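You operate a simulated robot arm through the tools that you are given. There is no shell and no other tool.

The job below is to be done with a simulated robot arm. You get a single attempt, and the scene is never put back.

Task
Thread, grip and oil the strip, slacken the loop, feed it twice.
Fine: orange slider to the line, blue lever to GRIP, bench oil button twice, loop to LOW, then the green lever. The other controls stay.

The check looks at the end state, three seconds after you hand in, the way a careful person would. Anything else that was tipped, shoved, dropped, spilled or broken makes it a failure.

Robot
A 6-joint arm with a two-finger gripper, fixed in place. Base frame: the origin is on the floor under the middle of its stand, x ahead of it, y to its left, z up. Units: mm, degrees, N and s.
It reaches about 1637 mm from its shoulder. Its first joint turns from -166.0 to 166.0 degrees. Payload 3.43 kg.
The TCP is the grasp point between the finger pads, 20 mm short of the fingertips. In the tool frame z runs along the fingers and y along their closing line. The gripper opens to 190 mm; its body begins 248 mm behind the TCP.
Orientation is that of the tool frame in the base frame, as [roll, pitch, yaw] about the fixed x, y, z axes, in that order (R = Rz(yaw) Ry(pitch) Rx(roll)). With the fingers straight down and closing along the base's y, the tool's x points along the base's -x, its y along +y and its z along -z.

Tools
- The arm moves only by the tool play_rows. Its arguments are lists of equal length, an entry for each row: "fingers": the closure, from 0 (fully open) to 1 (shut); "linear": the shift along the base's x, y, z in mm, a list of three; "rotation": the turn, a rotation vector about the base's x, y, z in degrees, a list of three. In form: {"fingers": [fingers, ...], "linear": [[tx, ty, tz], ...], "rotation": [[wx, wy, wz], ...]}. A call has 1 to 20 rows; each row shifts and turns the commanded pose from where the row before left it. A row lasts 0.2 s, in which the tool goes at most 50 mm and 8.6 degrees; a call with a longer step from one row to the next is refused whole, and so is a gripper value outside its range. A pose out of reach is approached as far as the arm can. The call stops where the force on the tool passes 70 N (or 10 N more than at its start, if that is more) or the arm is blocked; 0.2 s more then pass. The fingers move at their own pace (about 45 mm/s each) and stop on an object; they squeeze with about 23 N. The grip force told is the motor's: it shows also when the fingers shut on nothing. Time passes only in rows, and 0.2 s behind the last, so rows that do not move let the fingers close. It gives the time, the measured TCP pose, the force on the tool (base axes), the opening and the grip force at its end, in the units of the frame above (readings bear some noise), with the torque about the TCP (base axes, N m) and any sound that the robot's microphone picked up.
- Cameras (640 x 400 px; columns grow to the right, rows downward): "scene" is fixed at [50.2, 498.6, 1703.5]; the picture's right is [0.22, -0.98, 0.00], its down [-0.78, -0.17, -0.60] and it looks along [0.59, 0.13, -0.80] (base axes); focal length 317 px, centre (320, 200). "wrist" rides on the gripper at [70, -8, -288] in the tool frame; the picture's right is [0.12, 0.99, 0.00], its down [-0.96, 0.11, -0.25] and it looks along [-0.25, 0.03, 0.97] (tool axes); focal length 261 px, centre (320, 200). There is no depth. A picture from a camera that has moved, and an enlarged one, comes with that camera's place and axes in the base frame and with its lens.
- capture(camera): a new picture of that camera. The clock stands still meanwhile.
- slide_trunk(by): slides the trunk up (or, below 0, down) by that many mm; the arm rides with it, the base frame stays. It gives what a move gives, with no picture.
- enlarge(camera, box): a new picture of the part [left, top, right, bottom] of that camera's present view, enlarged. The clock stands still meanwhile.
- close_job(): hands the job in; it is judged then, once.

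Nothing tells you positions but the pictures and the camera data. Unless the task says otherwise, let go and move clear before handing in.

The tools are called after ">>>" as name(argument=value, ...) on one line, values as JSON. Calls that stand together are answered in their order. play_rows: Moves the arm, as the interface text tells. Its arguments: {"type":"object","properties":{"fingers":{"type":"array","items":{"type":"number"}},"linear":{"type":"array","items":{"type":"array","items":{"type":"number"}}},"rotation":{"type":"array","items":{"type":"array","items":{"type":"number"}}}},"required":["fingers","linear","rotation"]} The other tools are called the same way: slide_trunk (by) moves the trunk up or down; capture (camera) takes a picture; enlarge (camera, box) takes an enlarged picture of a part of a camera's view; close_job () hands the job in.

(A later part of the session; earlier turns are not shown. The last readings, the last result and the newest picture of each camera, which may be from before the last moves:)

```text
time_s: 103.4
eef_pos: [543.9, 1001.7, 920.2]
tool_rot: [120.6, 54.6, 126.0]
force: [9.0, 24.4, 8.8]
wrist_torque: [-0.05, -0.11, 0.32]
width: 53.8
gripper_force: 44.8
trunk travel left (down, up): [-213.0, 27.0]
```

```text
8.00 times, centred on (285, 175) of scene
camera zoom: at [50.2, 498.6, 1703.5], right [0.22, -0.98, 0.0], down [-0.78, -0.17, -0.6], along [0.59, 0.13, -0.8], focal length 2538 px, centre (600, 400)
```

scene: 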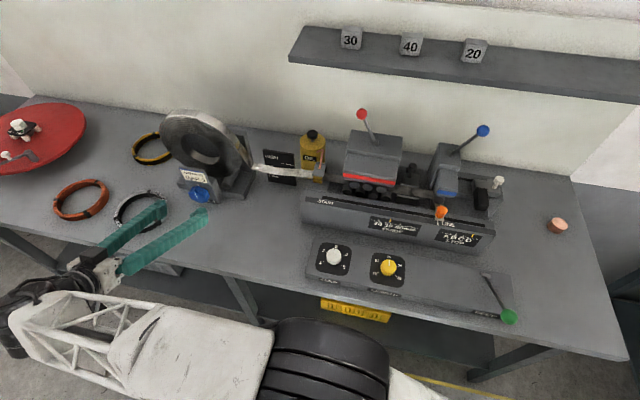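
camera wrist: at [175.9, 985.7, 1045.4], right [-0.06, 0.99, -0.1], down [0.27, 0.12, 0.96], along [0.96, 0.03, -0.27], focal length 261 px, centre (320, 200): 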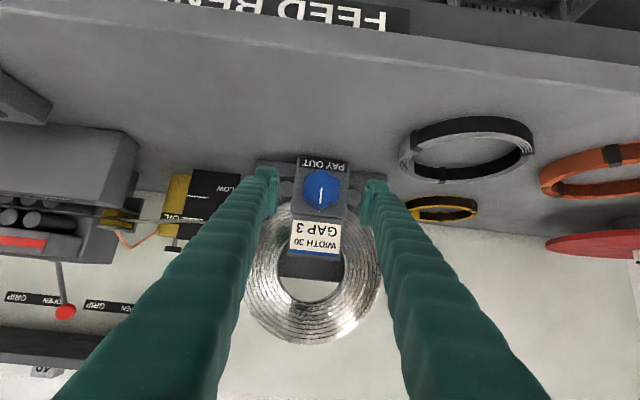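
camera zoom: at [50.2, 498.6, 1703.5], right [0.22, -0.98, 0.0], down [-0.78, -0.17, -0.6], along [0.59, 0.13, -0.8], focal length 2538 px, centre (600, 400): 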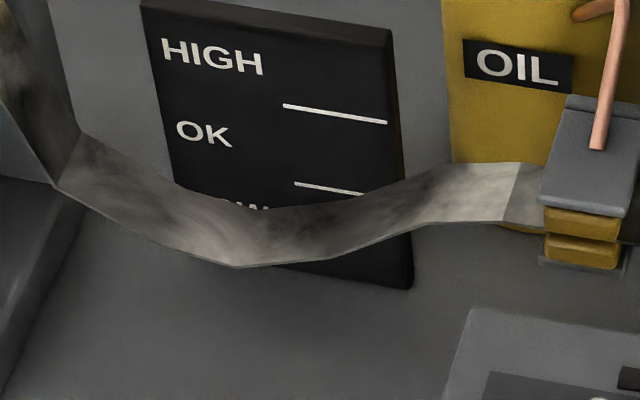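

The knob turned but the loop looks the same as before. I check the wrist camera's near-level view and the scene for what the loop is doing.

>>> capture(camera="wrist")

>>> enlarge(camera="scene", box=[130, 100, 310, 220])

```text
taken
camera wrist: at [250.2, 975.4, 942.0], right [-0.04, 0.92, 0.4], down [0.1, -0.39, 0.91], along [0.99, 0.08, -0.07], focal length 261 px, centre (320, 200)
```

wrist: 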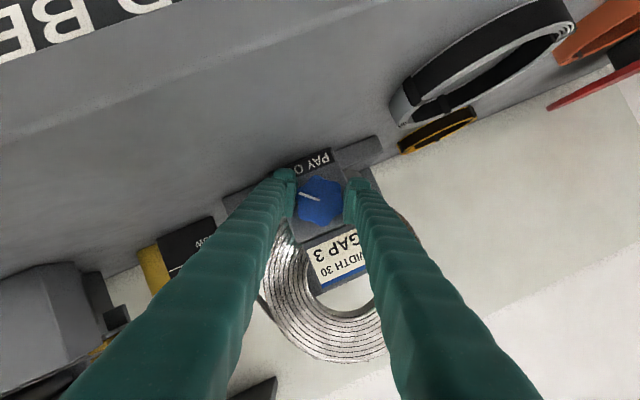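

```text
3.33 times, centred on (220, 160) of scene
camera zoom: at [50.2, 498.6, 1703.5], right [0.22, -0.98, 0.0], down [-0.78, -0.17, -0.6], along [0.59, 0.13, -0.8], focal length 1058 px, centre (653, 333)
```

zoom: 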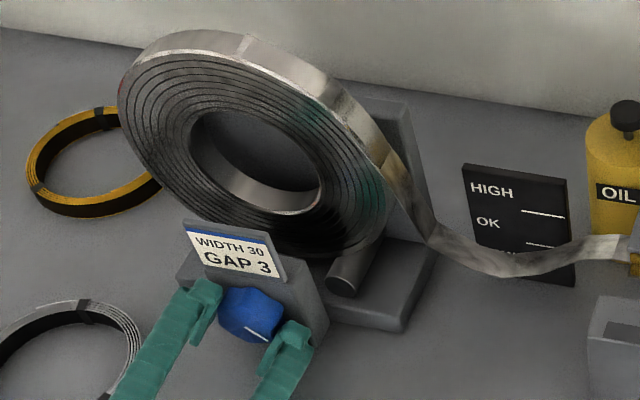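

The knob has turned about 140 degrees in all, and by my measure the loop bottom (about 935) is still in OK, above the lower line near 919. I regrip and keep turning clockwise, checking as I go.

>>> play_rows(fingers=[0.62, 0.62, 0.62, 0.62, 0.62, 0.62, 0.62, 0.62, 0.62, 0.62, 0.62, 0.62, 0.62, 0.62, 0.62, 0.62], linear=[[0, 0, 0], [0, 0, 0], [-10, 0, 4], [-10, 0, 5], [-10, 0, 5], [0, 0, 0], [0, 0, 0], [0, 0, 0], [0, 0, 0], [0, 0, 0], [0, 0, 0], [0, 0, 0], [0, 0, 0], [0, 0, 0], [0, 0, 0], [0, 0, 0]], rotation=[[0, 0, 0], [0, 0, 0], [0, 0, 0], [0, 0, 0], [0, 0, 0], [-6, 0, 0], [-6, 0, 0], [-6, 0, 0], [-6, 0, 0], [-6, 0, 0], [-6, 0, 0], [-6, 0, 0], [-6, 0, 0], [-6, 0, 0], [-6, 0, 0], [0, 0, 0]])

>>> capture(camera="wrist")

>>> enlarge(camera="wrist", box=[240, 120, 400, 240])

>>> enlarge(camera="scene", box=[245, 155, 325, 195])

```text
time_s: 106.8
eef_pos: [513.6, 998.8, 933.8]
tool_rot: [-120.7, 54.4, -125.9]
force: [1.0, 0.0, 0.3]
wrist_torque: [0.02, 0.12, 0.04]
width: 72.0
gripper_force: 0.1
trunk travel left (down, up): [-213.0, 27.0]
```

```text
taken
camera wrist: at [220.6, 1006.4, 965.7], right [-0.04, 0.8, -0.59], down [0.1, 0.6, 0.8], along [0.99, -0.02, -0.1], focal length 261 px, centre (320, 200)
```

wrist: 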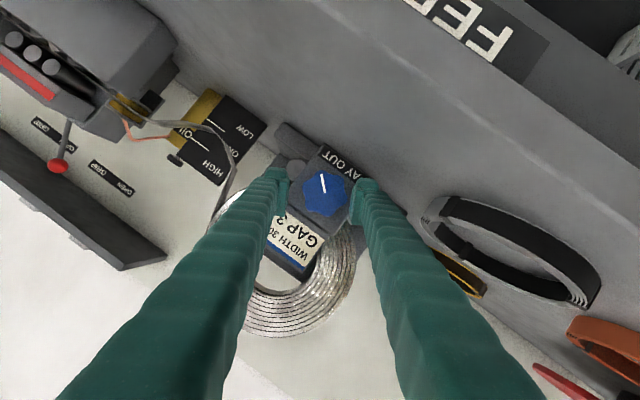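

```text
3.33 times, centred on (320, 180) of wrist
camera zoom: at [220.6, 1006.4, 965.7], right [-0.04, 0.8, -0.59], down [0.1, 0.6, 0.8], along [0.99, -0.02, -0.1], focal length 869 px, centre (320, 267)
```

zoom: 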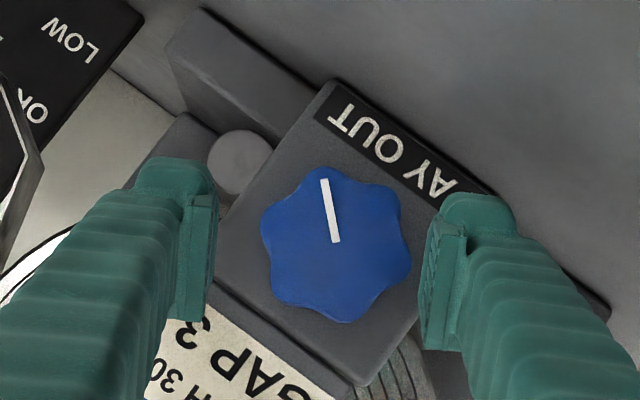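

```text
8.00 times, centred on (285, 175) of scene
camera zoom: at [50.2, 498.6, 1703.5], right [0.22, -0.98, 0.0], down [-0.78, -0.17, -0.6], along [0.59, 0.13, -0.8], focal length 2538 px, centre (600, 400)
```

zoom: 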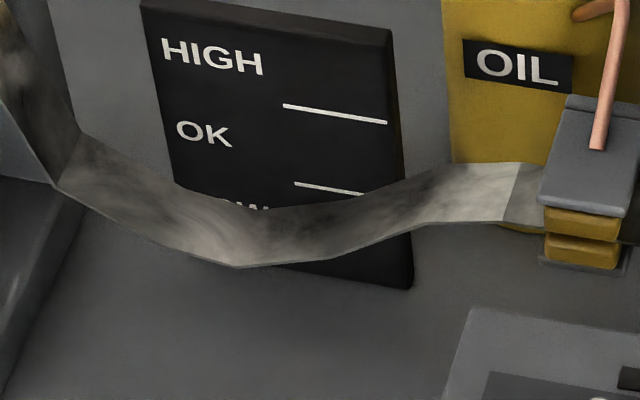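

>>> enlarge(camera="wrist", box=[110, 80, 290, 220])

```text
2.86 times, centred on (200, 150) of wrist
camera zoom: at [220.6, 1006.4, 965.7], right [-0.04, 0.8, -0.59], down [0.1, 0.6, 0.8], along [0.99, -0.02, -0.1], focal length 745 px, centre (663, 343)
```

zoom: 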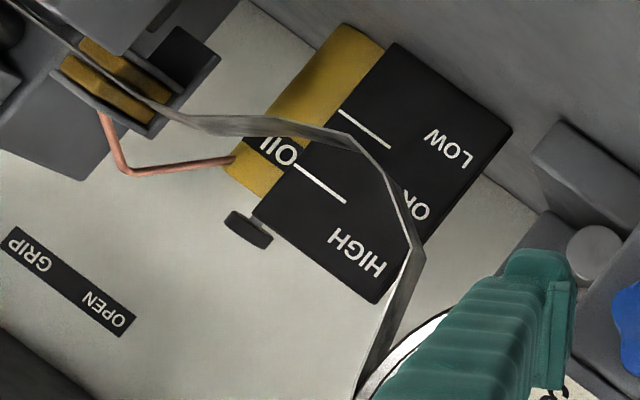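

The loop bottom is just above the lower line, still in OK. I regrip and turn on, watching in smaller portions.

>>> play_rows(fingers=[0.62, 0.62, 0.62, 0.62, 1, 1, 1, 1, 1], linear=[[5, 0.5, -6], [5, 0.5, -6], [10, 0, 0], [10, 0, 0], [0, 0, 0], [0, 0, 0], [0, 0, 0], [0, 0, 0], [0, 0, 0]], rotation=[[0, 0, 0], [0, 0, 0], [0, 0, 0], [0, 0, 0], [0, 0, 0], [0, 0, 0], [0, 0, 0], [0, 0, 0], [0, 0, 0]])

>>> play_rows(fingers=[1, 1, 1, 1, 1, 1, 1, 1], linear=[[0, 0, 0], [0, 0, 0], [0, 0, 0], [0, 0, 0], [0, 0, 0], [0, 0, 0], [0, 0, 0], [0, 0, 0]], rotation=[[4, 0, 0], [4, 0, 0], [4, 0, 0], [4, 0, 0], [4, 0, 0], [4, 0, 0], [4, 0, 0], [0, 0, 0]])

>>> enlarge(camera="scene", box=[245, 155, 325, 195])

>>> enlarge(camera="wrist", box=[240, 120, 400, 240])

```text
time_s: 108.8
eef_pos: [545.5, 999.3, 922.2]
tool_rot: [-120.4, 54.4, -125.9]
force: [-4.0, -12.1, 2.8]
wrist_torque: [0.01, 0.05, -0.12]
width: 54.5
gripper_force: 44.5
trunk travel left (down, up): [-213.0, 27.0]
```

```text
time_s: 110.6
eef_pos: [544.4, 999.7, 922.4]
tool_rot: [-174.1, 69.9, -174.3]
force: [21.0, -23.0, -1.0]
wrist_torque: [-0.04, -0.15, -0.01]
width: 54.5
gripper_force: 45.7
trunk travel left (down, up): [-213.0, 27.0]
```

```text
8.00 times, centred on (285, 175) of scene
camera zoom: at [50.2, 498.6, 1703.5], right [0.22, -0.98, 0.0], down [-0.78, -0.17, -0.6], along [0.59, 0.13, -0.8], focal length 2538 px, centre (600, 400)
```

zoom: 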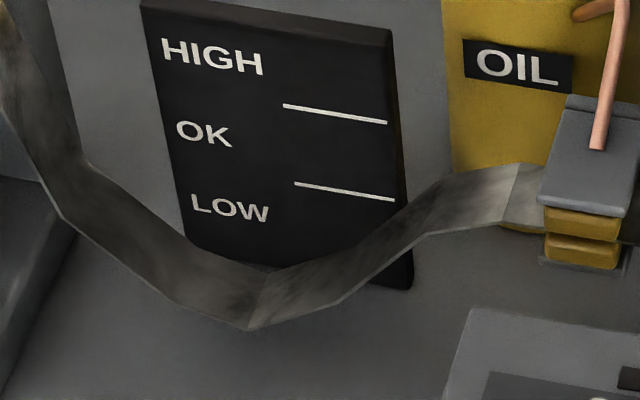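

```text
3.33 times, centred on (320, 180) of wrist
camera zoom: at [251.3, 990.8, 954.0], right [-0.04, 0.99, -0.15], down [0.1, 0.15, 0.98], along [0.99, 0.03, -0.1], focal length 869 px, centre (320, 267)
```

zoom: 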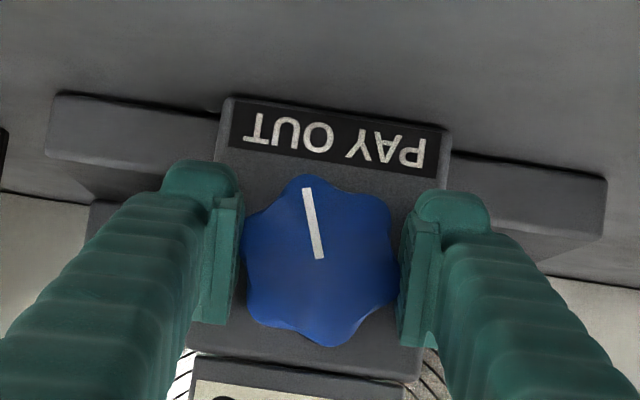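

The loop has dropped into LOW (bottom about z=895, lower line about 919). Feeding will draw some strip back, so I finish this turn to give a little margin inside the LOW zone.

>>> play_rows(fingers=[1, 1, 1, 1, 1, 1, 1], linear=[[0, -1, 0], [0, -1, 0], [0, 0, 0], [0, 0, 0], [0, 0, 0], [0, 0, 0], [0, 0, 0]], rotation=[[4, 0, 0], [4, 0, 0], [4, 0, 0], [4, 0, 0], [4, 0, 0], [4, 0, 0], [0, 0, 0]])

>>> enlarge(camera="scene", box=[245, 155, 325, 195])

>>> enlarge(camera="wrist", box=[240, 120, 400, 240])

```text
time_s: 112.2
eef_pos: [543.3, 999.4, 921.3]
tool_rot: [130.3, 60.6, 134.3]
force: [20.5, -6.1, 2.8]
wrist_torque: [0.0, 0.0, 0.17]
width: 54.5
gripper_force: 44.9
trunk travel left (down, up): [-213.0, 27.0]
```

```text
8.00 times, centred on (285, 175) of scene
camera zoom: at [50.2, 498.6, 1703.5], right [0.22, -0.98, 0.0], down [-0.78, -0.17, -0.6], along [0.59, 0.13, -0.8], focal length 2538 px, centre (600, 400)
```

zoom: 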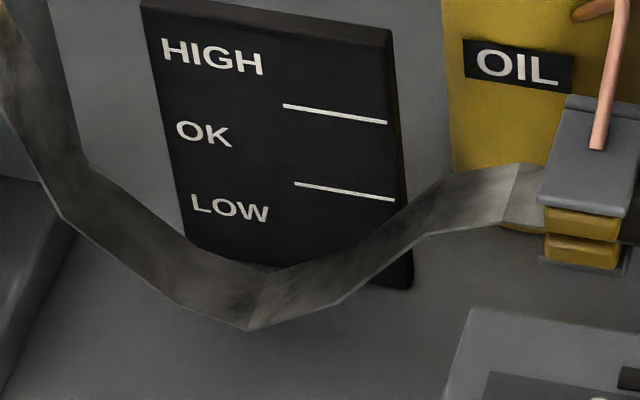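

```text
3.33 times, centred on (320, 180) of wrist
camera zoom: at [249.3, 977.4, 947.7], right [-0.04, 0.96, 0.27], down [0.1, -0.26, 0.96], along [0.99, 0.07, -0.08], focal length 869 px, centre (320, 267)
```

zoom: 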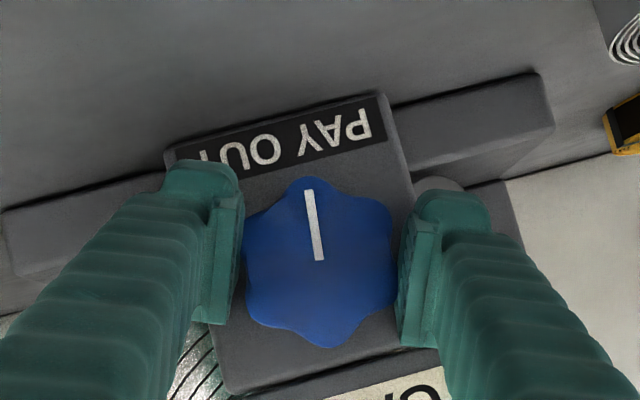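

The loop picture stays put at LOW with the extra turn. I let go of the knob, back out, level the gripper and rise clear.

>>> play_rows(fingers=[0.6, 0.6, 0.6, 0.6, 0.6, 0.6, 0.6, 0.6, 0.6, 0.6, 0.6, 0.6], linear=[[0, 0, 0], [0, 0, 0], [-10, 0, 4], [-12, 0, 5], [-12, 0, 5], [-10, 0, 20], [-10, 0, 30], [-10, 0, 40], [0, 0, 45], [0, 0, 45], [0, 0, 45], [0, 0, 0]], rotation=[[0, 0, 0], [0, 0, 0], [0, 0, 0], [0, 0, 0], [0, 0, 0], [-4, 0, 0], [-4, 0, 0], [-4, 0, 0], [-4, 0, 0], [-4, 0, 0], [-2, 0, 0], [0, 0, 0]])

>>> capture(camera="scene")

>>> capture(camera="wrist")

```text
time_s: 114.8
eef_pos: [481.9, 999.0, 1161.0]
tool_rot: [-179.9, 70.0, -179.7]
force: [0.4, 0.3, 1.2]
wrist_torque: [0.02, 0.02, -0.01]
width: 76.1
gripper_force: 0.1
trunk travel left (down, up): [-213.0, 27.0]
```

```text
taken
```

scene: 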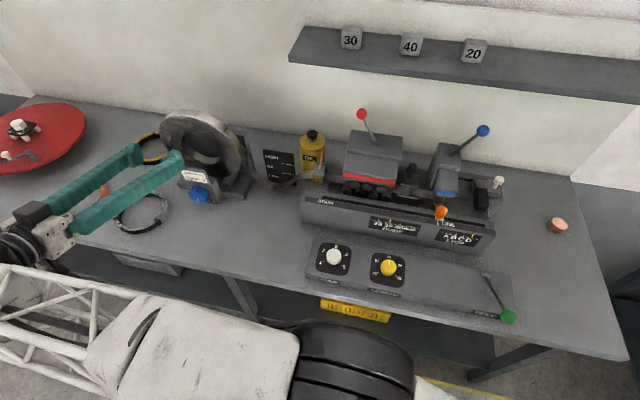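

```text
taken
camera wrist: at [187.4, 988.8, 1192.3], right [-0.04, 0.99, -0.11], down [0.1, 0.12, 0.99], along [0.99, 0.03, -0.1], focal length 261 px, centre (320, 200)
```

wrist: 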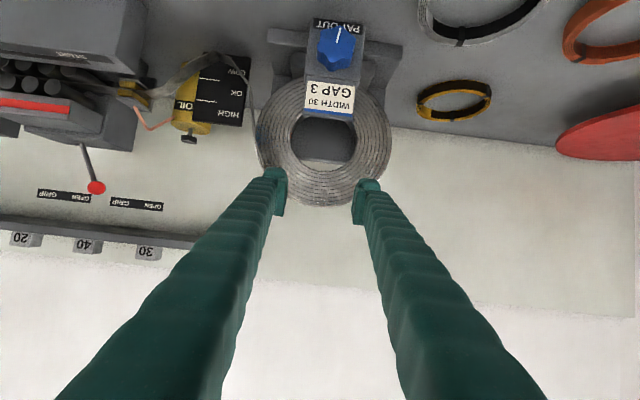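

The loop is in LOW and all else is as it was. Now I travel back toward the green lever, straightening the gripper to point down on the way.

>>> play_rows(fingers=[0.6, 0.6, 0.6, 0.6, 0.6, 0.6, 0.6, 0.6, 0.6, 0.6, 0.6, 0.6, 0.6, 0.6, 0.6, 0.6, 0.6, 0.6, 0.6, 0.6], linear=[[0, -30, 4], [0, -30, 4], [0, -30, 4], [0, -30, 4], [0, -30, 4], [0, -30, 4], [0, -30, 4], [0, -30, 4], [0, -30, 4], [0, -30, 4], [0, -30, 0], [0, -30, 0], [0, -30, 0], [0, -30, 0], [0, -30, 0], [0, -30, 0], [0, -30, 0], [0, -30, 0], [0, -30, 0], [0, -30, 0]], rotation=[[0, 3.5, 0], [0, 3.5, 0], [0, 3.5, 0], [0, 3.5, 0], [0, 3.5, 0], [0, 3.5, 0], [0, 3.5, 0], [0, 3.5, 0], [0, 3.5, 0], [0, 3.5, 0], [0, 3.5, 0], [0, 3.5, 0], [0, 3.5, 0], [0, 3.5, 0], [0, 3.5, 0], [0, 3.5, 0], [0, 3.5, 0], [0, 3.5, 0], [0, 3.5, 0], [0, 3.5, 0]])

>>> capture(camera="scene")

>>> capture(camera="wrist")

```text
time_s: 119.0
eef_pos: [479.7, 399.9, 1200.2]
tool_rot: [-180.0, 0.0, -179.9]
force: [0.5, 0.0, 0.0]
wrist_torque: [-0.06, -0.06, -0.02]
width: 75.8
gripper_force: 0.1
trunk travel left (down, up): [-213.0, 27.0]
```

```text
taken
```

scene: 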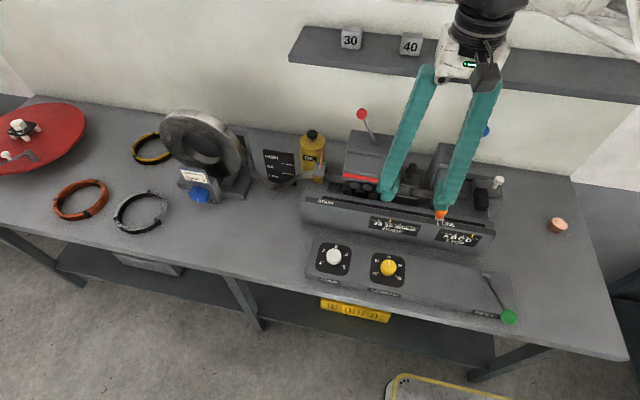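

```text
taken
camera wrist: at [410.2, 388.3, 1487.4], right [-0.12, 0.99, 0.0], down [0.96, 0.12, 0.25], along [0.25, 0.03, -0.97], focal length 261 px, centre (320, 200)
```

wrist: 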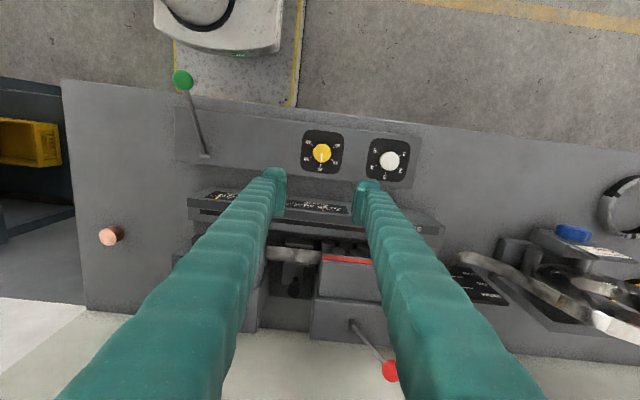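

Now I go over to above the green ball at about (351, 137), staying high.

>>> play_rows(fingers=[0.6, 0.6, 0.6, 0.6, 0.6, 0.6, 0.6, 0.6], linear=[[-15, -37.5, 0], [-15, -37.5, 0], [-15, -37.5, 0], [-15, -37.5, 0], [-15, -37.5, 0], [-15, -37.5, 0], [-15, -37.5, 0], [0, 0, 0]], rotation=[[0, 0, 0], [0, 0, 0], [0, 0, 0], [0, 0, 0], [0, 0, 0], [0, 0, 0], [0, 0, 0], [0, 0, 0]])

>>> capture(camera="wrist")

>>> enlarge(camera="scene", box=[440, 240, 580, 340])

```text
time_s: 120.8
eef_pos: [374.6, 135.8, 1201.8]
tool_rot: [180.0, 0.1, -179.8]
force: [-0.9, 0.0, 0.0]
wrist_torque: [0.01, -0.03, -0.02]
width: 76.0
gripper_force: 0.1
trunk travel left (down, up): [-213.0, 27.0]
```

```text
taken
camera wrist: at [303.2, 125.3, 1487.9], right [-0.12, 0.99, 0.0], down [0.96, 0.12, 0.25], along [0.25, 0.03, -0.97], focal length 261 px, centre (320, 200)
```

wrist: 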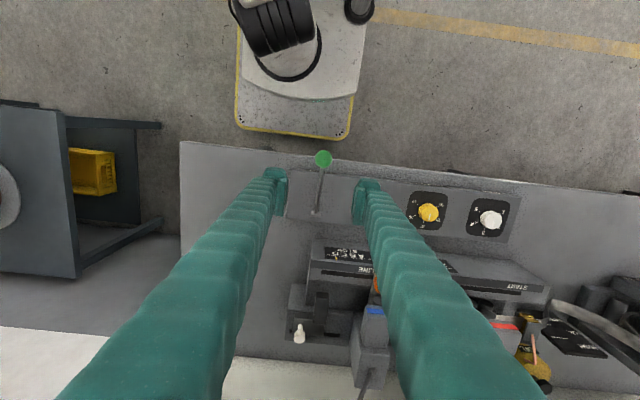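

```text
4.00 times, centred on (510, 290) of scene
camera zoom: at [50.2, 498.6, 1703.5], right [0.22, -0.98, 0.0], down [-0.78, -0.17, -0.6], along [0.59, 0.13, -0.8], focal length 1269 px, centre (-440, -160)
```

zoom: 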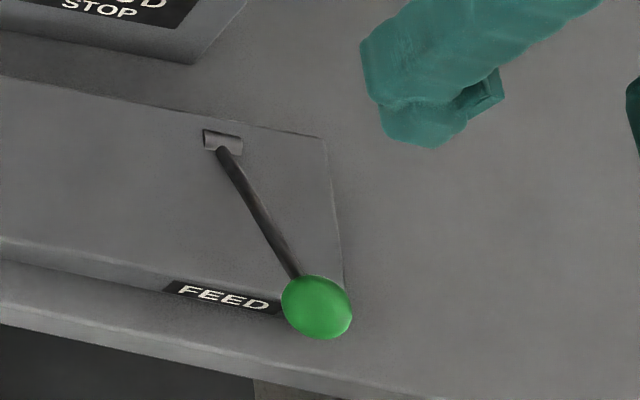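

The green ball lies at about (351, 136, 988), and its hub turns about y. I lower with the fingers open either side of the ball, to hold it and feel which way it strokes.

>>> play_rows(fingers=[0.6, 0.6, 0.6, 0.6, 0.6, 0.6, 0.6, 0.6], linear=[[-4, 0, -36], [-4, 0, -36], [-4, 0, -36], [-4, 0, -36], [-4, 0, -30], [-3.5, 0, -20], [0, 0, -16], [0, 0, 0]], rotation=[[0, 0, 0], [0, 0, 0], [0, 0, 0], [0, 0, 0], [0, 0, 0], [0, 0, 0], [0, 0, 0], [0, 0, 0]])

>>> enlarge(camera="wrist", box=[240, 140, 400, 240])

>>> enlarge(camera="scene", box=[440, 240, 580, 340])

```text
time_s: 122.6
eef_pos: [350.9, 137.4, 990.2]
tool_rot: [179.8, 0.0, -180.0]
force: [-0.3, -0.1, 0.5]
wrist_torque: [0.01, -0.01, 0.02]
width: 76.2
gripper_force: 0.0
trunk travel left (down, up): [-213.0, 27.0]
```

```text
4.00 times, centred on (320, 190) of wrist
camera zoom: at [281.3, 126.5, 1277.2], right [-0.12, 0.99, 0.0], down [0.96, 0.12, 0.25], along [0.25, 0.03, -0.97], focal length 1043 px, centre (320, 240)
```

zoom: 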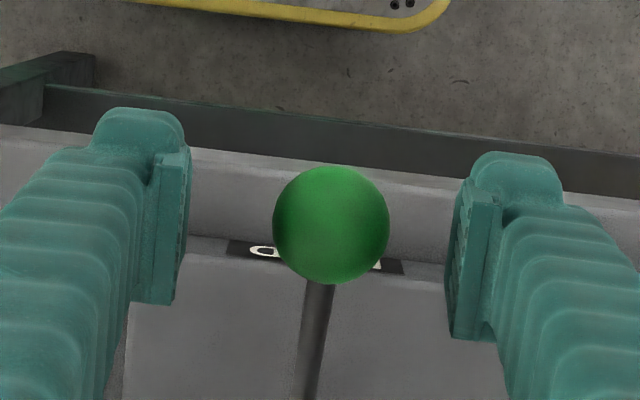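

```text
4.00 times, centred on (510, 290) of scene
camera zoom: at [50.2, 498.6, 1703.5], right [0.22, -0.98, 0.0], down [-0.78, -0.17, -0.6], along [0.59, 0.13, -0.8], focal length 1269 px, centre (-440, -160)
```

zoom: 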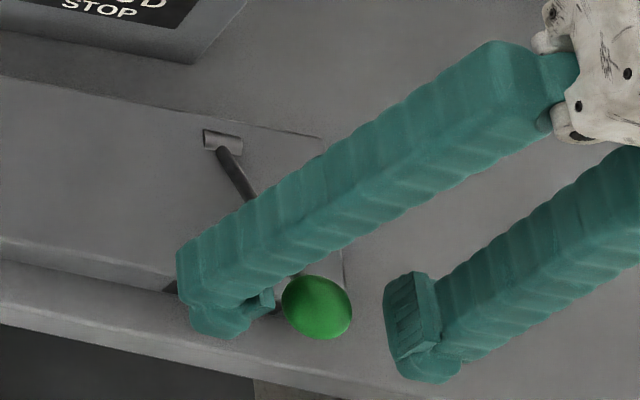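

The ball is between the pads. I close on it.

>>> play_rows(fingers=[1, 1, 1, 1, 1], linear=[[0, 1, 0], [0, 0, 0], [0, 0, 0], [0, 0, 0], [0, 0, 0]], rotation=[[0, 0, 0], [0, 0, 0], [0, 0, 0], [0, 0, 0], [0, 0, 0]])

>>> enlarge(camera="wrist", box=[240, 140, 400, 240])

```text
time_s: 123.8
eef_pos: [351.2, 139.4, 990.0]
tool_rot: [179.8, 0.1, -179.8]
force: [-1.1, 26.6, -1.5]
wrist_torque: [0.18, 0.07, 0.03]
width: 30.5
gripper_force: 45.2
trunk travel left (down, up): [-213.0, 27.0]
```

```text
4.00 times, centred on (320, 190) of wrist
camera zoom: at [281.6, 129.1, 1277.8], right [-0.12, 0.99, 0.0], down [0.96, 0.12, 0.25], along [0.25, 0.03, -0.97], focal length 1043 px, centre (320, 240)
```

zoom: 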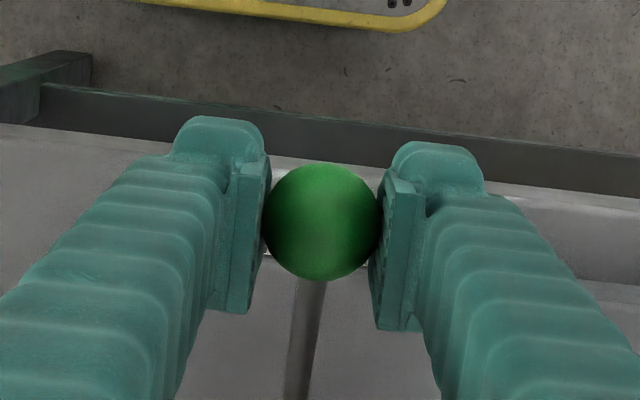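

Held, with a side load of 27 N; I shift 3 mm to +y to relieve it, then try a small downward stroke along the arc.

>>> play_rows(fingers=[1, 1, 1], linear=[[0, 1.5, 0], [0, 1.5, 0], [0, 0, 0]], rotation=[[0, 0, 0], [0, 0, 0], [0, 0, 0]])

>>> play_rows(fingers=[1, 1, 1, 1], linear=[[-1, 0, -1.5], [-1, 0, -1.5], [-1, 0, -1.5], [0, 0, 0]], rotation=[[0, 0, 0], [0, 0, 0], [0, 0, 0], [0, 0, 0]])

```text
time_s: 124.6
eef_pos: [351.1, 139.6, 989.9]
tool_rot: [-179.9, -0.1, -179.9]
force: [-1.5, -2.1, -1.7]
wrist_torque: [-0.1, -0.18, -0.08]
width: 30.5
gripper_force: 44.9
trunk travel left (down, up): [-213.0, 27.0]
```

```text
time_s: 125.6
eef_pos: [349.4, 139.1, 986.4]
tool_rot: [180.0, 0.1, -179.9]
force: [11.9, -12.1, -1.0]
wrist_torque: [-0.01, -1.02, 0.05]
width: 30.1
gripper_force: 45.6
trunk travel left (down, up): [-213.0, 27.0]
```

It gives slightly without a stop yet. I go on a few millimetres along the arc and look.

>>> play_rows(fingers=[1, 1, 1, 1, 1], linear=[[-1, 0, -3], [-1, 0, -3], [-1, 0, -3], [0, 0, 0], [0, 0, 0]], rotation=[[0, 0, 0], [0, 0, 0], [0, 0, 0], [0, 0, 0], [0, 0, 0]])

>>> enlarge(camera="wrist", box=[240, 140, 400, 240])

>>> enlarge(camera="scene", box=[440, 240, 580, 340])

```text
time_s: 126.8
eef_pos: [345.5, 140.0, 977.1]
tool_rot: [179.8, 0.0, -179.9]
force: [-21.4, -7.5, 14.6]
wrist_torque: [0.07, -0.15, 0.05]
width: 29.6
gripper_force: 45.0
trunk travel left (down, up): [-213.0, 27.0]
```

```text
4.00 times, centred on (320, 190) of wrist
camera zoom: at [275.0, 129.3, 1264.4], right [-0.12, 0.99, 0.0], down [0.96, 0.12, 0.25], along [0.25, 0.03, -0.97], focal length 1043 px, centre (320, 240)
```

zoom: 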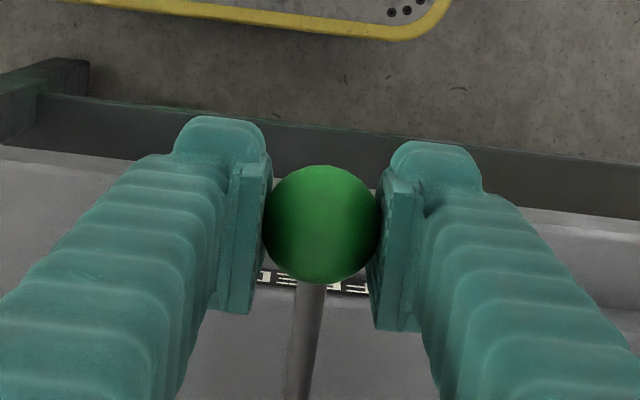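

```text
4.00 times, centred on (510, 290) of scene
camera zoom: at [50.2, 498.6, 1703.5], right [0.22, -0.98, 0.0], down [-0.78, -0.17, -0.6], along [0.59, 0.13, -0.8], focal length 1269 px, centre (-440, -160)
```

zoom: 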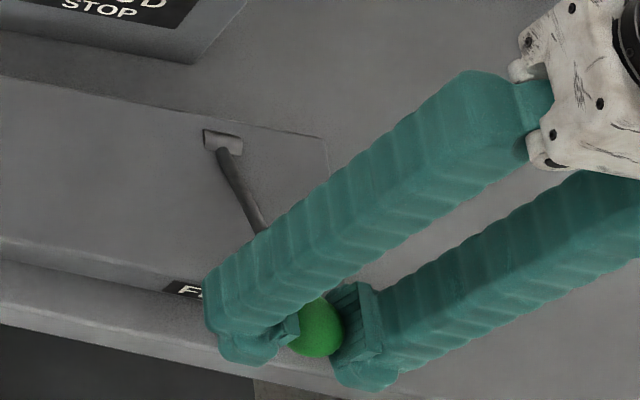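

The lever does move down with the hand. I follow its arc downward, a little more toward the robot, watching force and listening.

>>> play_rows(fingers=[1, 1, 1, 1, 1, 1], linear=[[-3, 0, -2], [-1.7, 0, -3], [-1.6, 0, -3], [-1.5, 0, -3], [-1.5, 0, -3], [0, 0, 0]], rotation=[[0, 0, 0], [0, 0, 0], [0, 0, 0], [0, 0, 0], [0, 0, 0], [0, 0, 0]])

```text
time_s: 128.2
eef_pos: [335.7, 140.2, 963.9]
tool_rot: [179.9, 0.1, -179.9]
force: [18.3, -12.4, -1.6]
wrist_torque: [0.06, -0.93, 0.03]
width: 29.5
gripper_force: 45.0
trunk travel left (down, up): [-213.0, 27.0]
```

>>> play_rows(fingers=[1, 1, 1, 1, 1, 1], linear=[[0, 0.5, -3], [-1, 0.5, -3], [-1, 0, -3], [-1, 0, -3], [-1, 0, -3], [0, 0, 0]], rotation=[[0, 0, 0], [0, 0, 0], [0, 0, 0], [0, 0, 0], [0, 0, 0], [0, 0, 0]])

>>> enlarge(camera="wrist", box=[240, 140, 400, 240])

>>> capture(camera="scene")

```text
time_s: 129.6
eef_pos: [331.6, 139.4, 949.8]
tool_rot: [179.9, 0.0, -179.8]
force: [-14.9, -31.5, 11.5]
wrist_torque: [0.12, -0.67, 0.01]
width: 29.6
gripper_force: 45.4
trunk travel left (down, up): [-213.0, 27.0]
```

```text
4.00 times, centred on (320, 190) of wrist
camera zoom: at [261.0, 129.4, 1235.4], right [-0.12, 0.99, 0.0], down [0.96, 0.12, 0.25], along [0.25, 0.03, -0.97], focal length 1043 px, centre (320, 240)
```

zoom: 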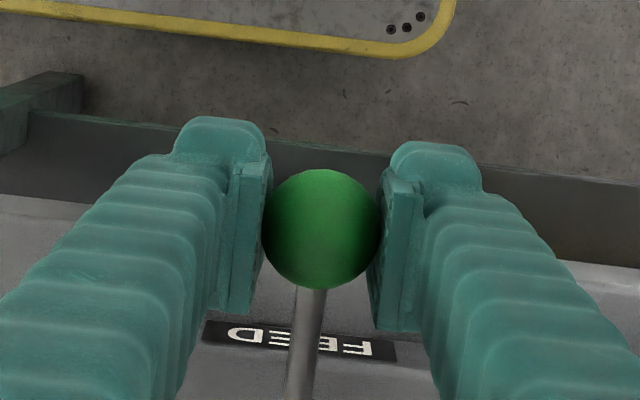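

```text
taken
```

scene: 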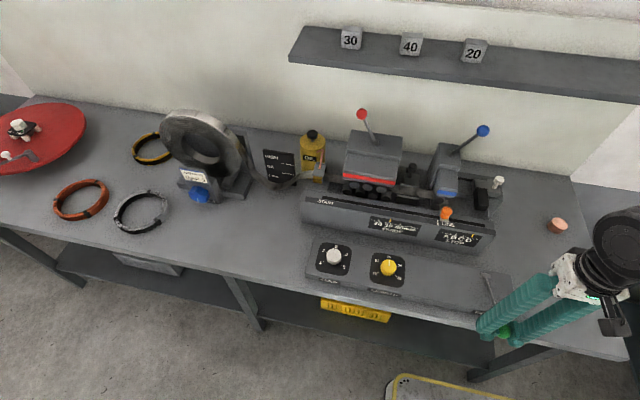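

The lever is coming down and the strip seems to advance. I zoom on the slider and the machine to see what the stroke does.

>>> enlarge(camera="scene", box=[400, 180, 480, 240])

>>> enlarge(camera="scene", box=[330, 130, 510, 250])

>>> enlarge(camera="scene", box=[245, 155, 325, 195])

```text
6.67 times, centred on (440, 210) of scene
camera zoom: at [50.2, 498.6, 1703.5], right [0.22, -0.98, 0.0], down [-0.78, -0.17, -0.6], along [0.59, 0.13, -0.8], focal length 2115 px, centre (-480, 133)
```

zoom: 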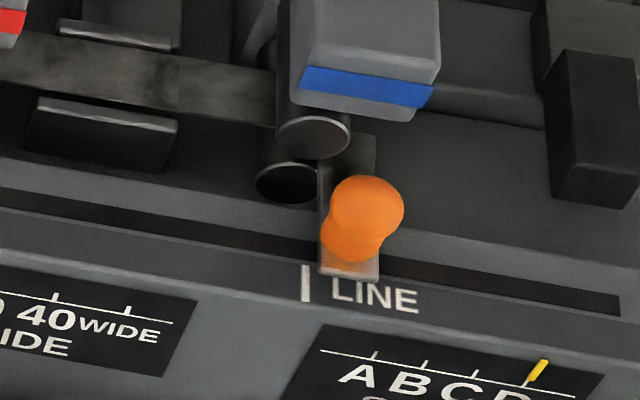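

```text
3.33 times, centred on (420, 190) of scene
camera zoom: at [50.2, 498.6, 1703.5], right [0.22, -0.98, 0.0], down [-0.78, -0.17, -0.6], along [0.59, 0.13, -0.8], focal length 1058 px, centre (-13, 233)
```

zoom: 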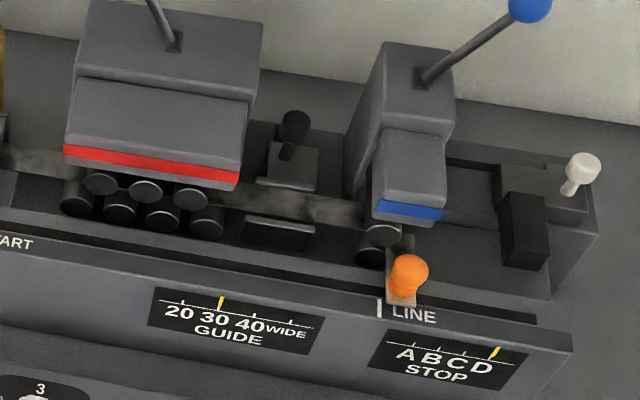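

```text
8.00 times, centred on (285, 175) of scene
camera zoom: at [50.2, 498.6, 1703.5], right [0.22, -0.98, 0.0], down [-0.78, -0.17, -0.6], along [0.59, 0.13, -0.8], focal length 2538 px, centre (600, 400)
```

zoom: 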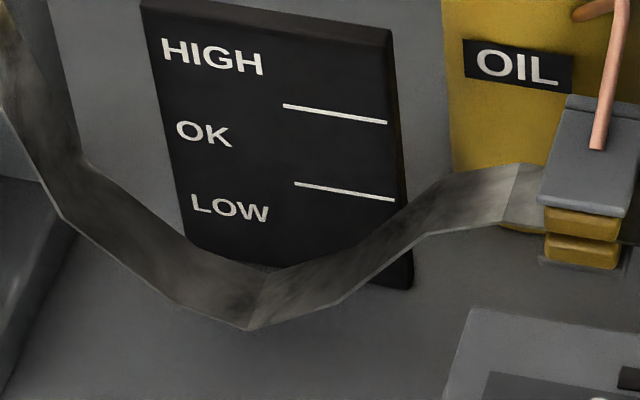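

The stroke feeds the strip (slider carried about 16 mm past the line, loop still LOW). I continue the first stroke down to its end stop, relieving the side load.

>>> play_rows(fingers=[1, 1, 1, 1, 1], linear=[[-1.5, -1.5, -2], [-1, -1.5, -3], [-1, 0, -3], [-1, 0, -3], [0, 0, 0]], rotation=[[0, 0, 0], [0, 0, 0], [0, 0, 0], [0, 0, 0], [0, 0, 0]])

>>> enlarge(camera="scene", box=[400, 180, 480, 240])

```text
time_s: 130.8
eef_pos: [325.9, 139.6, 936.7]
tool_rot: [179.9, 0.2, -179.9]
force: [-0.4, 12.2, 10.0]
wrist_torque: [0.01, -1.28, -0.06]
width: 29.3
gripper_force: 45.2
trunk travel left (down, up): [-213.0, 27.0]
```

```text
6.67 times, centred on (440, 210) of scene
camera zoom: at [50.2, 498.6, 1703.5], right [0.22, -0.98, 0.0], down [-0.78, -0.17, -0.6], along [0.59, 0.13, -0.8], focal length 2115 px, centre (-480, 133)
```

zoom: 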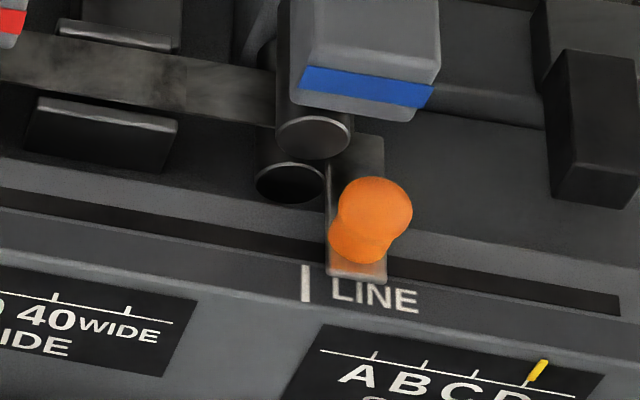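

About 19-20 mm has now been fed. I continue gently to find the end stop of this stroke.

>>> play_rows(fingers=[1, 1, 1, 1], linear=[[-1, 0.5, -3], [-1, 0, -3], [-0.8, 0, -3], [0, 0, 0]], rotation=[[0, 0, 0], [0, 0, 0], [0, 0, 0], [0, 0, 0]])

>>> enlarge(camera="scene", box=[400, 180, 480, 240])

```text
time_s: 131.8
eef_pos: [323.4, 139.6, 928.0]
tool_rot: [179.9, 0.1, -179.8]
force: [11.0, 10.9, 6.0]
wrist_torque: [-0.06, -1.04, -0.05]
width: 29.7
gripper_force: 44.6
trunk travel left (down, up): [-213.0, 27.0]
```

```text
6.67 times, centred on (440, 210) of scene
camera zoom: at [50.2, 498.6, 1703.5], right [0.22, -0.98, 0.0], down [-0.78, -0.17, -0.6], along [0.59, 0.13, -0.8], focal length 2115 px, centre (-480, 133)
```

zoom: 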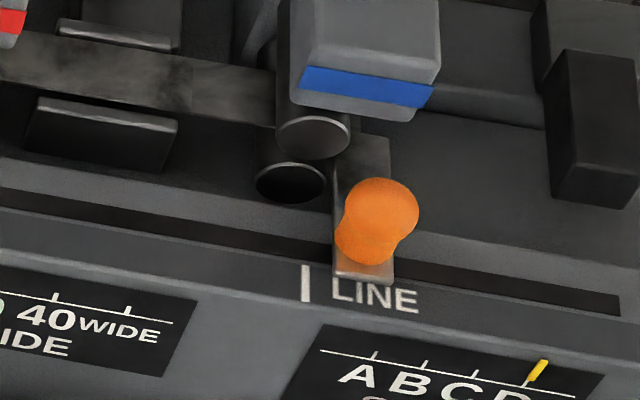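

>>> play_rows(fingers=[1, 1, 1, 1], linear=[[0, -0.5, -3], [-0.5, 0, -3], [-0.5, 0, -2], [0, 0, 0]], rotation=[[0, 0, 0], [0, 0, 0], [0, 0, 0], [0, 0, 0]])

>>> enlarge(camera="scene", box=[400, 180, 480, 240])

```text
time_s: 132.8
eef_pos: [322.4, 140.3, 919.9]
tool_rot: [179.9, -0.1, 180.0]
force: [-11.2, 41.0, 9.8]
wrist_torque: [-0.15, -1.05, 0.0]
width: 29.7
gripper_force: 45.1
trunk travel left (down, up): [-213.0, 27.0]
```

```text
6.67 times, centred on (440, 210) of scene
camera zoom: at [50.2, 498.6, 1703.5], right [0.22, -0.98, 0.0], down [-0.78, -0.17, -0.6], along [0.59, 0.13, -0.8], focal length 2115 px, centre (-480, 133)
```

zoom: 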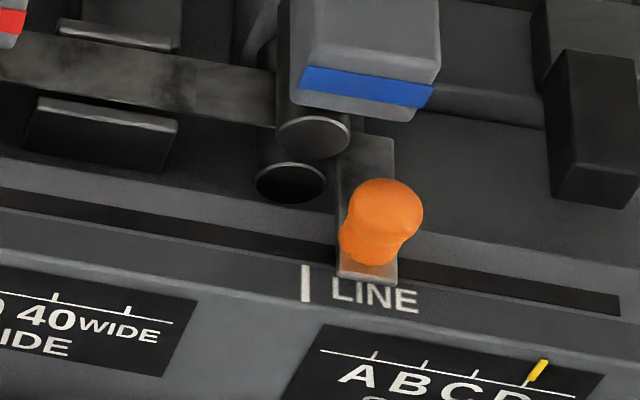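

The strip has fed about 21 mm and still moves with the lever; a side load of 41 N has built up, so I relieve that before going on.

>>> play_rows(fingers=[1, 1, 1], linear=[[0, 1.5, 0], [0, 1.5, 0], [0, 0, 0]], rotation=[[0, 0, 0], [0, 0, 0], [0, 0, 0]])

>>> enlarge(camera="wrist", box=[240, 140, 400, 240])

>>> enlarge(camera="scene", box=[440, 260, 580, 360])

```text
time_s: 133.6
eef_pos: [323.5, 139.7, 920.1]
tool_rot: [-179.8, 0.0, -179.8]
force: [-5.1, -5.0, 4.2]
wrist_torque: [-0.06, -0.12, -0.08]
width: 29.5
gripper_force: 44.6
trunk travel left (down, up): [-213.0, 27.0]
```

```text
4.00 times, centred on (320, 190) of wrist
camera zoom: at [253.3, 130.0, 1207.4], right [-0.12, 0.99, 0.0], down [0.96, 0.12, 0.25], along [0.25, 0.03, -0.97], focal length 1043 px, centre (320, 240)
```

zoom: 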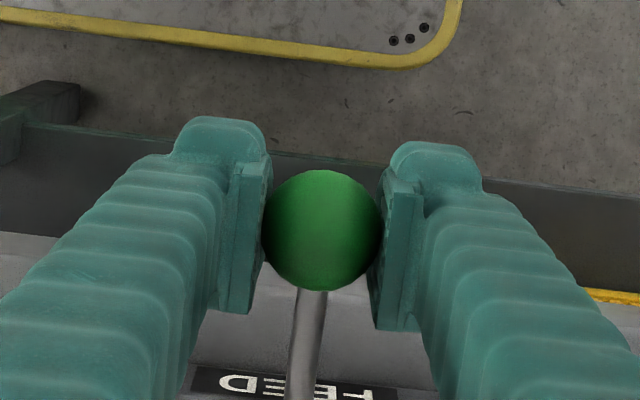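

```text
4.00 times, centred on (510, 310) of scene
camera zoom: at [50.2, 498.6, 1703.5], right [0.22, -0.98, 0.0], down [-0.78, -0.17, -0.6], along [0.59, 0.13, -0.8], focal length 1269 px, centre (-440, -240)
```

zoom: 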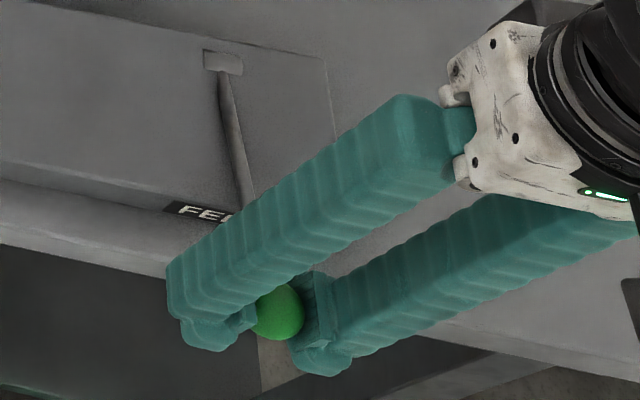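

Loads are small again. I continue down to look for the stop.

>>> play_rows(fingers=[1, 1, 1, 1], linear=[[-0.5, 0, -3], [-0.5, 0, -3], [-0.5, 0, -2], [0, 0, 0]], rotation=[[0, 0, 0], [0, 0, 0], [0, 0, 0], [0, 0, 0]])

>>> enlarge(camera="scene", box=[400, 180, 480, 240])

```text
time_s: 134.6
eef_pos: [322.1, 140.1, 912.4]
tool_rot: [179.9, 0.0, -180.0]
force: [4.8, -26.8, 6.8]
wrist_torque: [0.18, -1.0, 0.13]
width: 29.8
gripper_force: 45.2
trunk travel left (down, up): [-213.0, 27.0]
```

```text
6.67 times, centred on (440, 210) of scene
camera zoom: at [50.2, 498.6, 1703.5], right [0.22, -0.98, 0.0], down [-0.78, -0.17, -0.6], along [0.59, 0.13, -0.8], focal length 2115 px, centre (-480, 133)
```

zoom: 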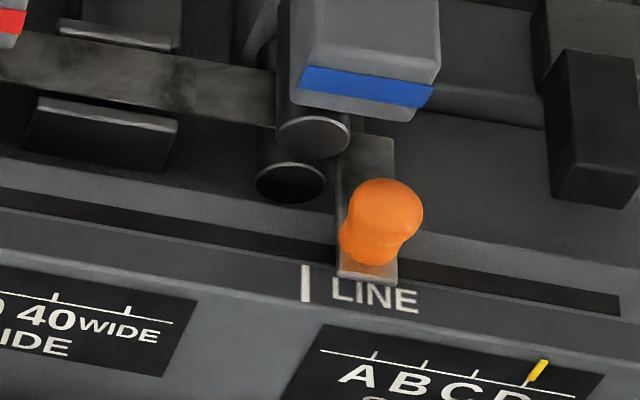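

The slider has stopped at about 20 mm, so this feed looks complete. I go a little further to be sure of the stop.

>>> play_rows(fingers=[1, 1, 1, 1, 1], linear=[[0, -1.5, -2], [-0.3, -1, -3], [-0.3, 0, -3], [-0.2, 0, -3], [0, 0, 0]], rotation=[[0, 0, 0], [0, 0, 0], [0, 0, 0], [0, 0, 0], [0, 0, 0]])

>>> enlarge(camera="scene", box=[400, 180, 480, 240])

```text
time_s: 135.8
eef_pos: [321.2, 139.2, 901.9]
tool_rot: [179.9, 0.1, 180.0]
force: [-13.7, 23.6, 9.3]
wrist_torque: [-0.08, -1.01, -0.1]
width: 29.5
gripper_force: 44.6
trunk travel left (down, up): [-213.0, 27.0]
```

```text
6.67 times, centred on (440, 210) of scene
camera zoom: at [50.2, 498.6, 1703.5], right [0.22, -0.98, 0.0], down [-0.78, -0.17, -0.6], along [0.59, 0.13, -0.8], focal length 2115 px, centre (-480, 133)
```

zoom: 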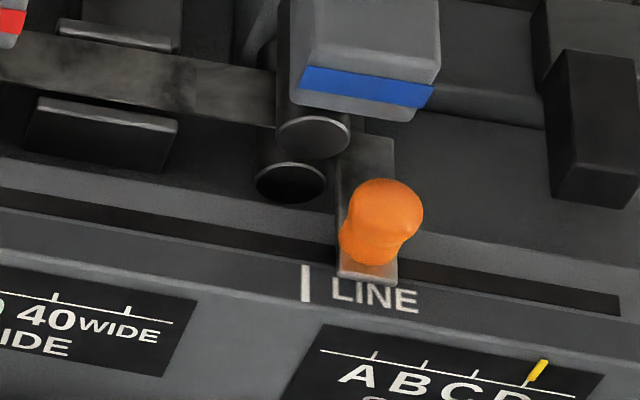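

The lever is near level and the feed has finished for this stroke. I now guide it back up along the same arc, first half.

>>> play_rows(fingers=[1, 1, 1, 1, 1, 1, 1, 1, 1, 1], linear=[[0.3, 1.2, 4], [0.4, 1, 4], [0.6, 0, 5], [0.8, 0, 5], [1, 0, 5], [1.2, 0, 5], [1.4, 0, 5], [1.6, 0, 5], [1.7, 0, 5], [0, 0, 0]], rotation=[[0, 0, 0], [0, 0, 0], [0, 0, 0], [0, 0, 0], [0, 0, 0], [0, 0, 0], [0, 0, 0], [0, 0, 0], [0, 0, 0], [0, 0, 0]])

>>> enlarge(camera="scene", box=[400, 180, 480, 240])

>>> enlarge(camera="wrist", box=[240, 140, 400, 240])

```text
time_s: 138.0
eef_pos: [329.2, 141.0, 943.5]
tool_rot: [179.9, 0.1, -180.0]
force: [-0.4, -14.3, -6.1]
wrist_torque: [0.12, 1.27, 0.02]
width: 29.5
gripper_force: 44.9
trunk travel left (down, up): [-213.0, 27.0]
```

```text
6.67 times, centred on (440, 210) of scene
camera zoom: at [50.2, 498.6, 1703.5], right [0.22, -0.98, 0.0], down [-0.78, -0.17, -0.6], along [0.59, 0.13, -0.8], focal length 2115 px, centre (-480, 133)
```

zoom: 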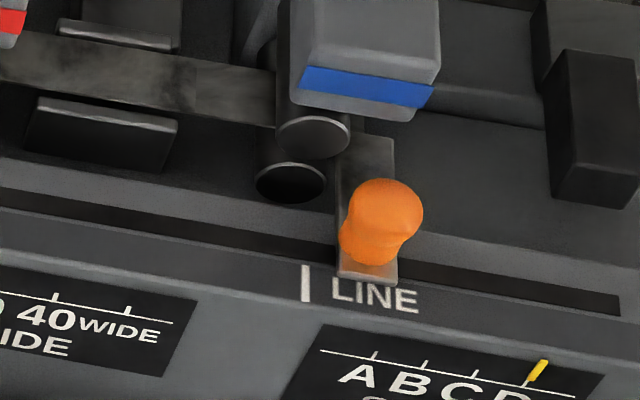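

```text
4.00 times, centred on (320, 190) of wrist
camera zoom: at [259.5, 129.4, 1231.3], right [-0.12, 0.99, 0.0], down [0.96, 0.12, 0.25], along [0.25, 0.03, -0.97], focal length 1043 px, centre (320, 240)
```

zoom: 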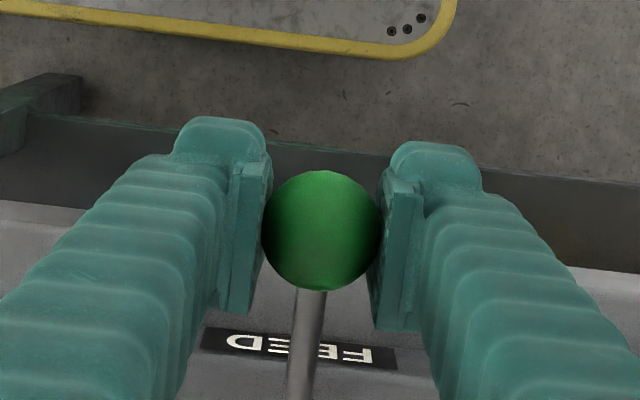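

The slider holds its place as the lever comes back. I finish the return to the top.

>>> play_rows(fingers=[1, 1, 1, 1, 1, 1, 1, 1, 1, 1], linear=[[1.9, -1, 5], [2, 0, 5], [2.1, 0, 5], [2.3, 0, 5], [2.4, 0, 5], [2.6, 0, 5], [2.7, 0, 5], [2.9, 0, 5], [3, 0, 5], [0, 0, 0]], rotation=[[0, 0, 0], [0, 0, 0], [0, 0, 0], [0, 0, 0], [0, 0, 0], [0, 0, 0], [0, 0, 0], [0, 0, 0], [0, 0, 0], [0, 0, 0]])

>>> enlarge(camera="scene", box=[400, 180, 480, 240])

>>> enlarge(camera="scene", box=[245, 155, 325, 195])

>>> enlarge(camera="scene", box=[440, 240, 580, 340])

```text
time_s: 140.2
eef_pos: [352.0, 138.7, 988.1]
tool_rot: [-179.9, 0.0, -179.9]
force: [-8.2, 3.7, -25.0]
wrist_torque: [0.02, 0.69, 0.02]
width: 29.6
gripper_force: 45.2
trunk travel left (down, up): [-213.0, 27.0]
```

```text
6.67 times, centred on (440, 210) of scene
camera zoom: at [50.2, 498.6, 1703.5], right [0.22, -0.98, 0.0], down [-0.78, -0.17, -0.6], along [0.59, 0.13, -0.8], focal length 2115 px, centre (-480, 133)
```

zoom: 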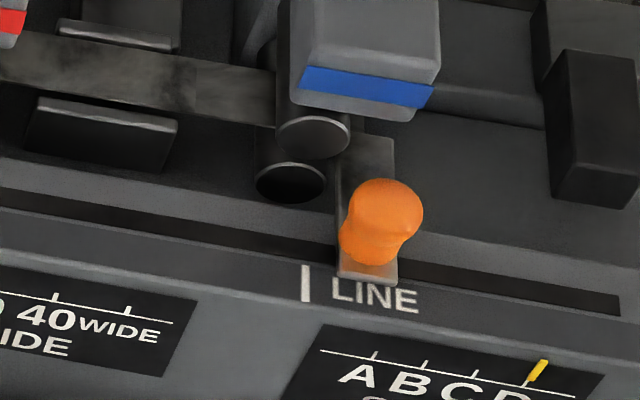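

```text
8.00 times, centred on (285, 175) of scene
camera zoom: at [50.2, 498.6, 1703.5], right [0.22, -0.98, 0.0], down [-0.78, -0.17, -0.6], along [0.59, 0.13, -0.8], focal length 2538 px, centre (600, 400)
```

zoom: 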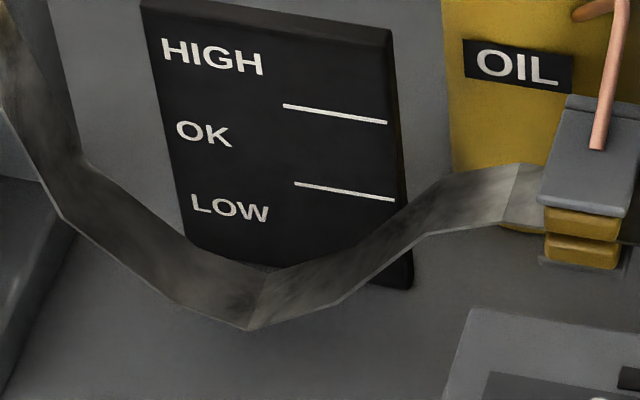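

```text
4.00 times, centred on (510, 290) of scene
camera zoom: at [50.2, 498.6, 1703.5], right [0.22, -0.98, 0.0], down [-0.78, -0.17, -0.6], along [0.59, 0.13, -0.8], focal length 1269 px, centre (-440, -160)
```

zoom: 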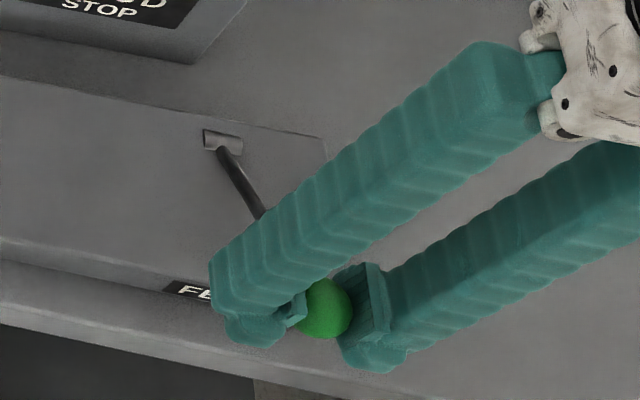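

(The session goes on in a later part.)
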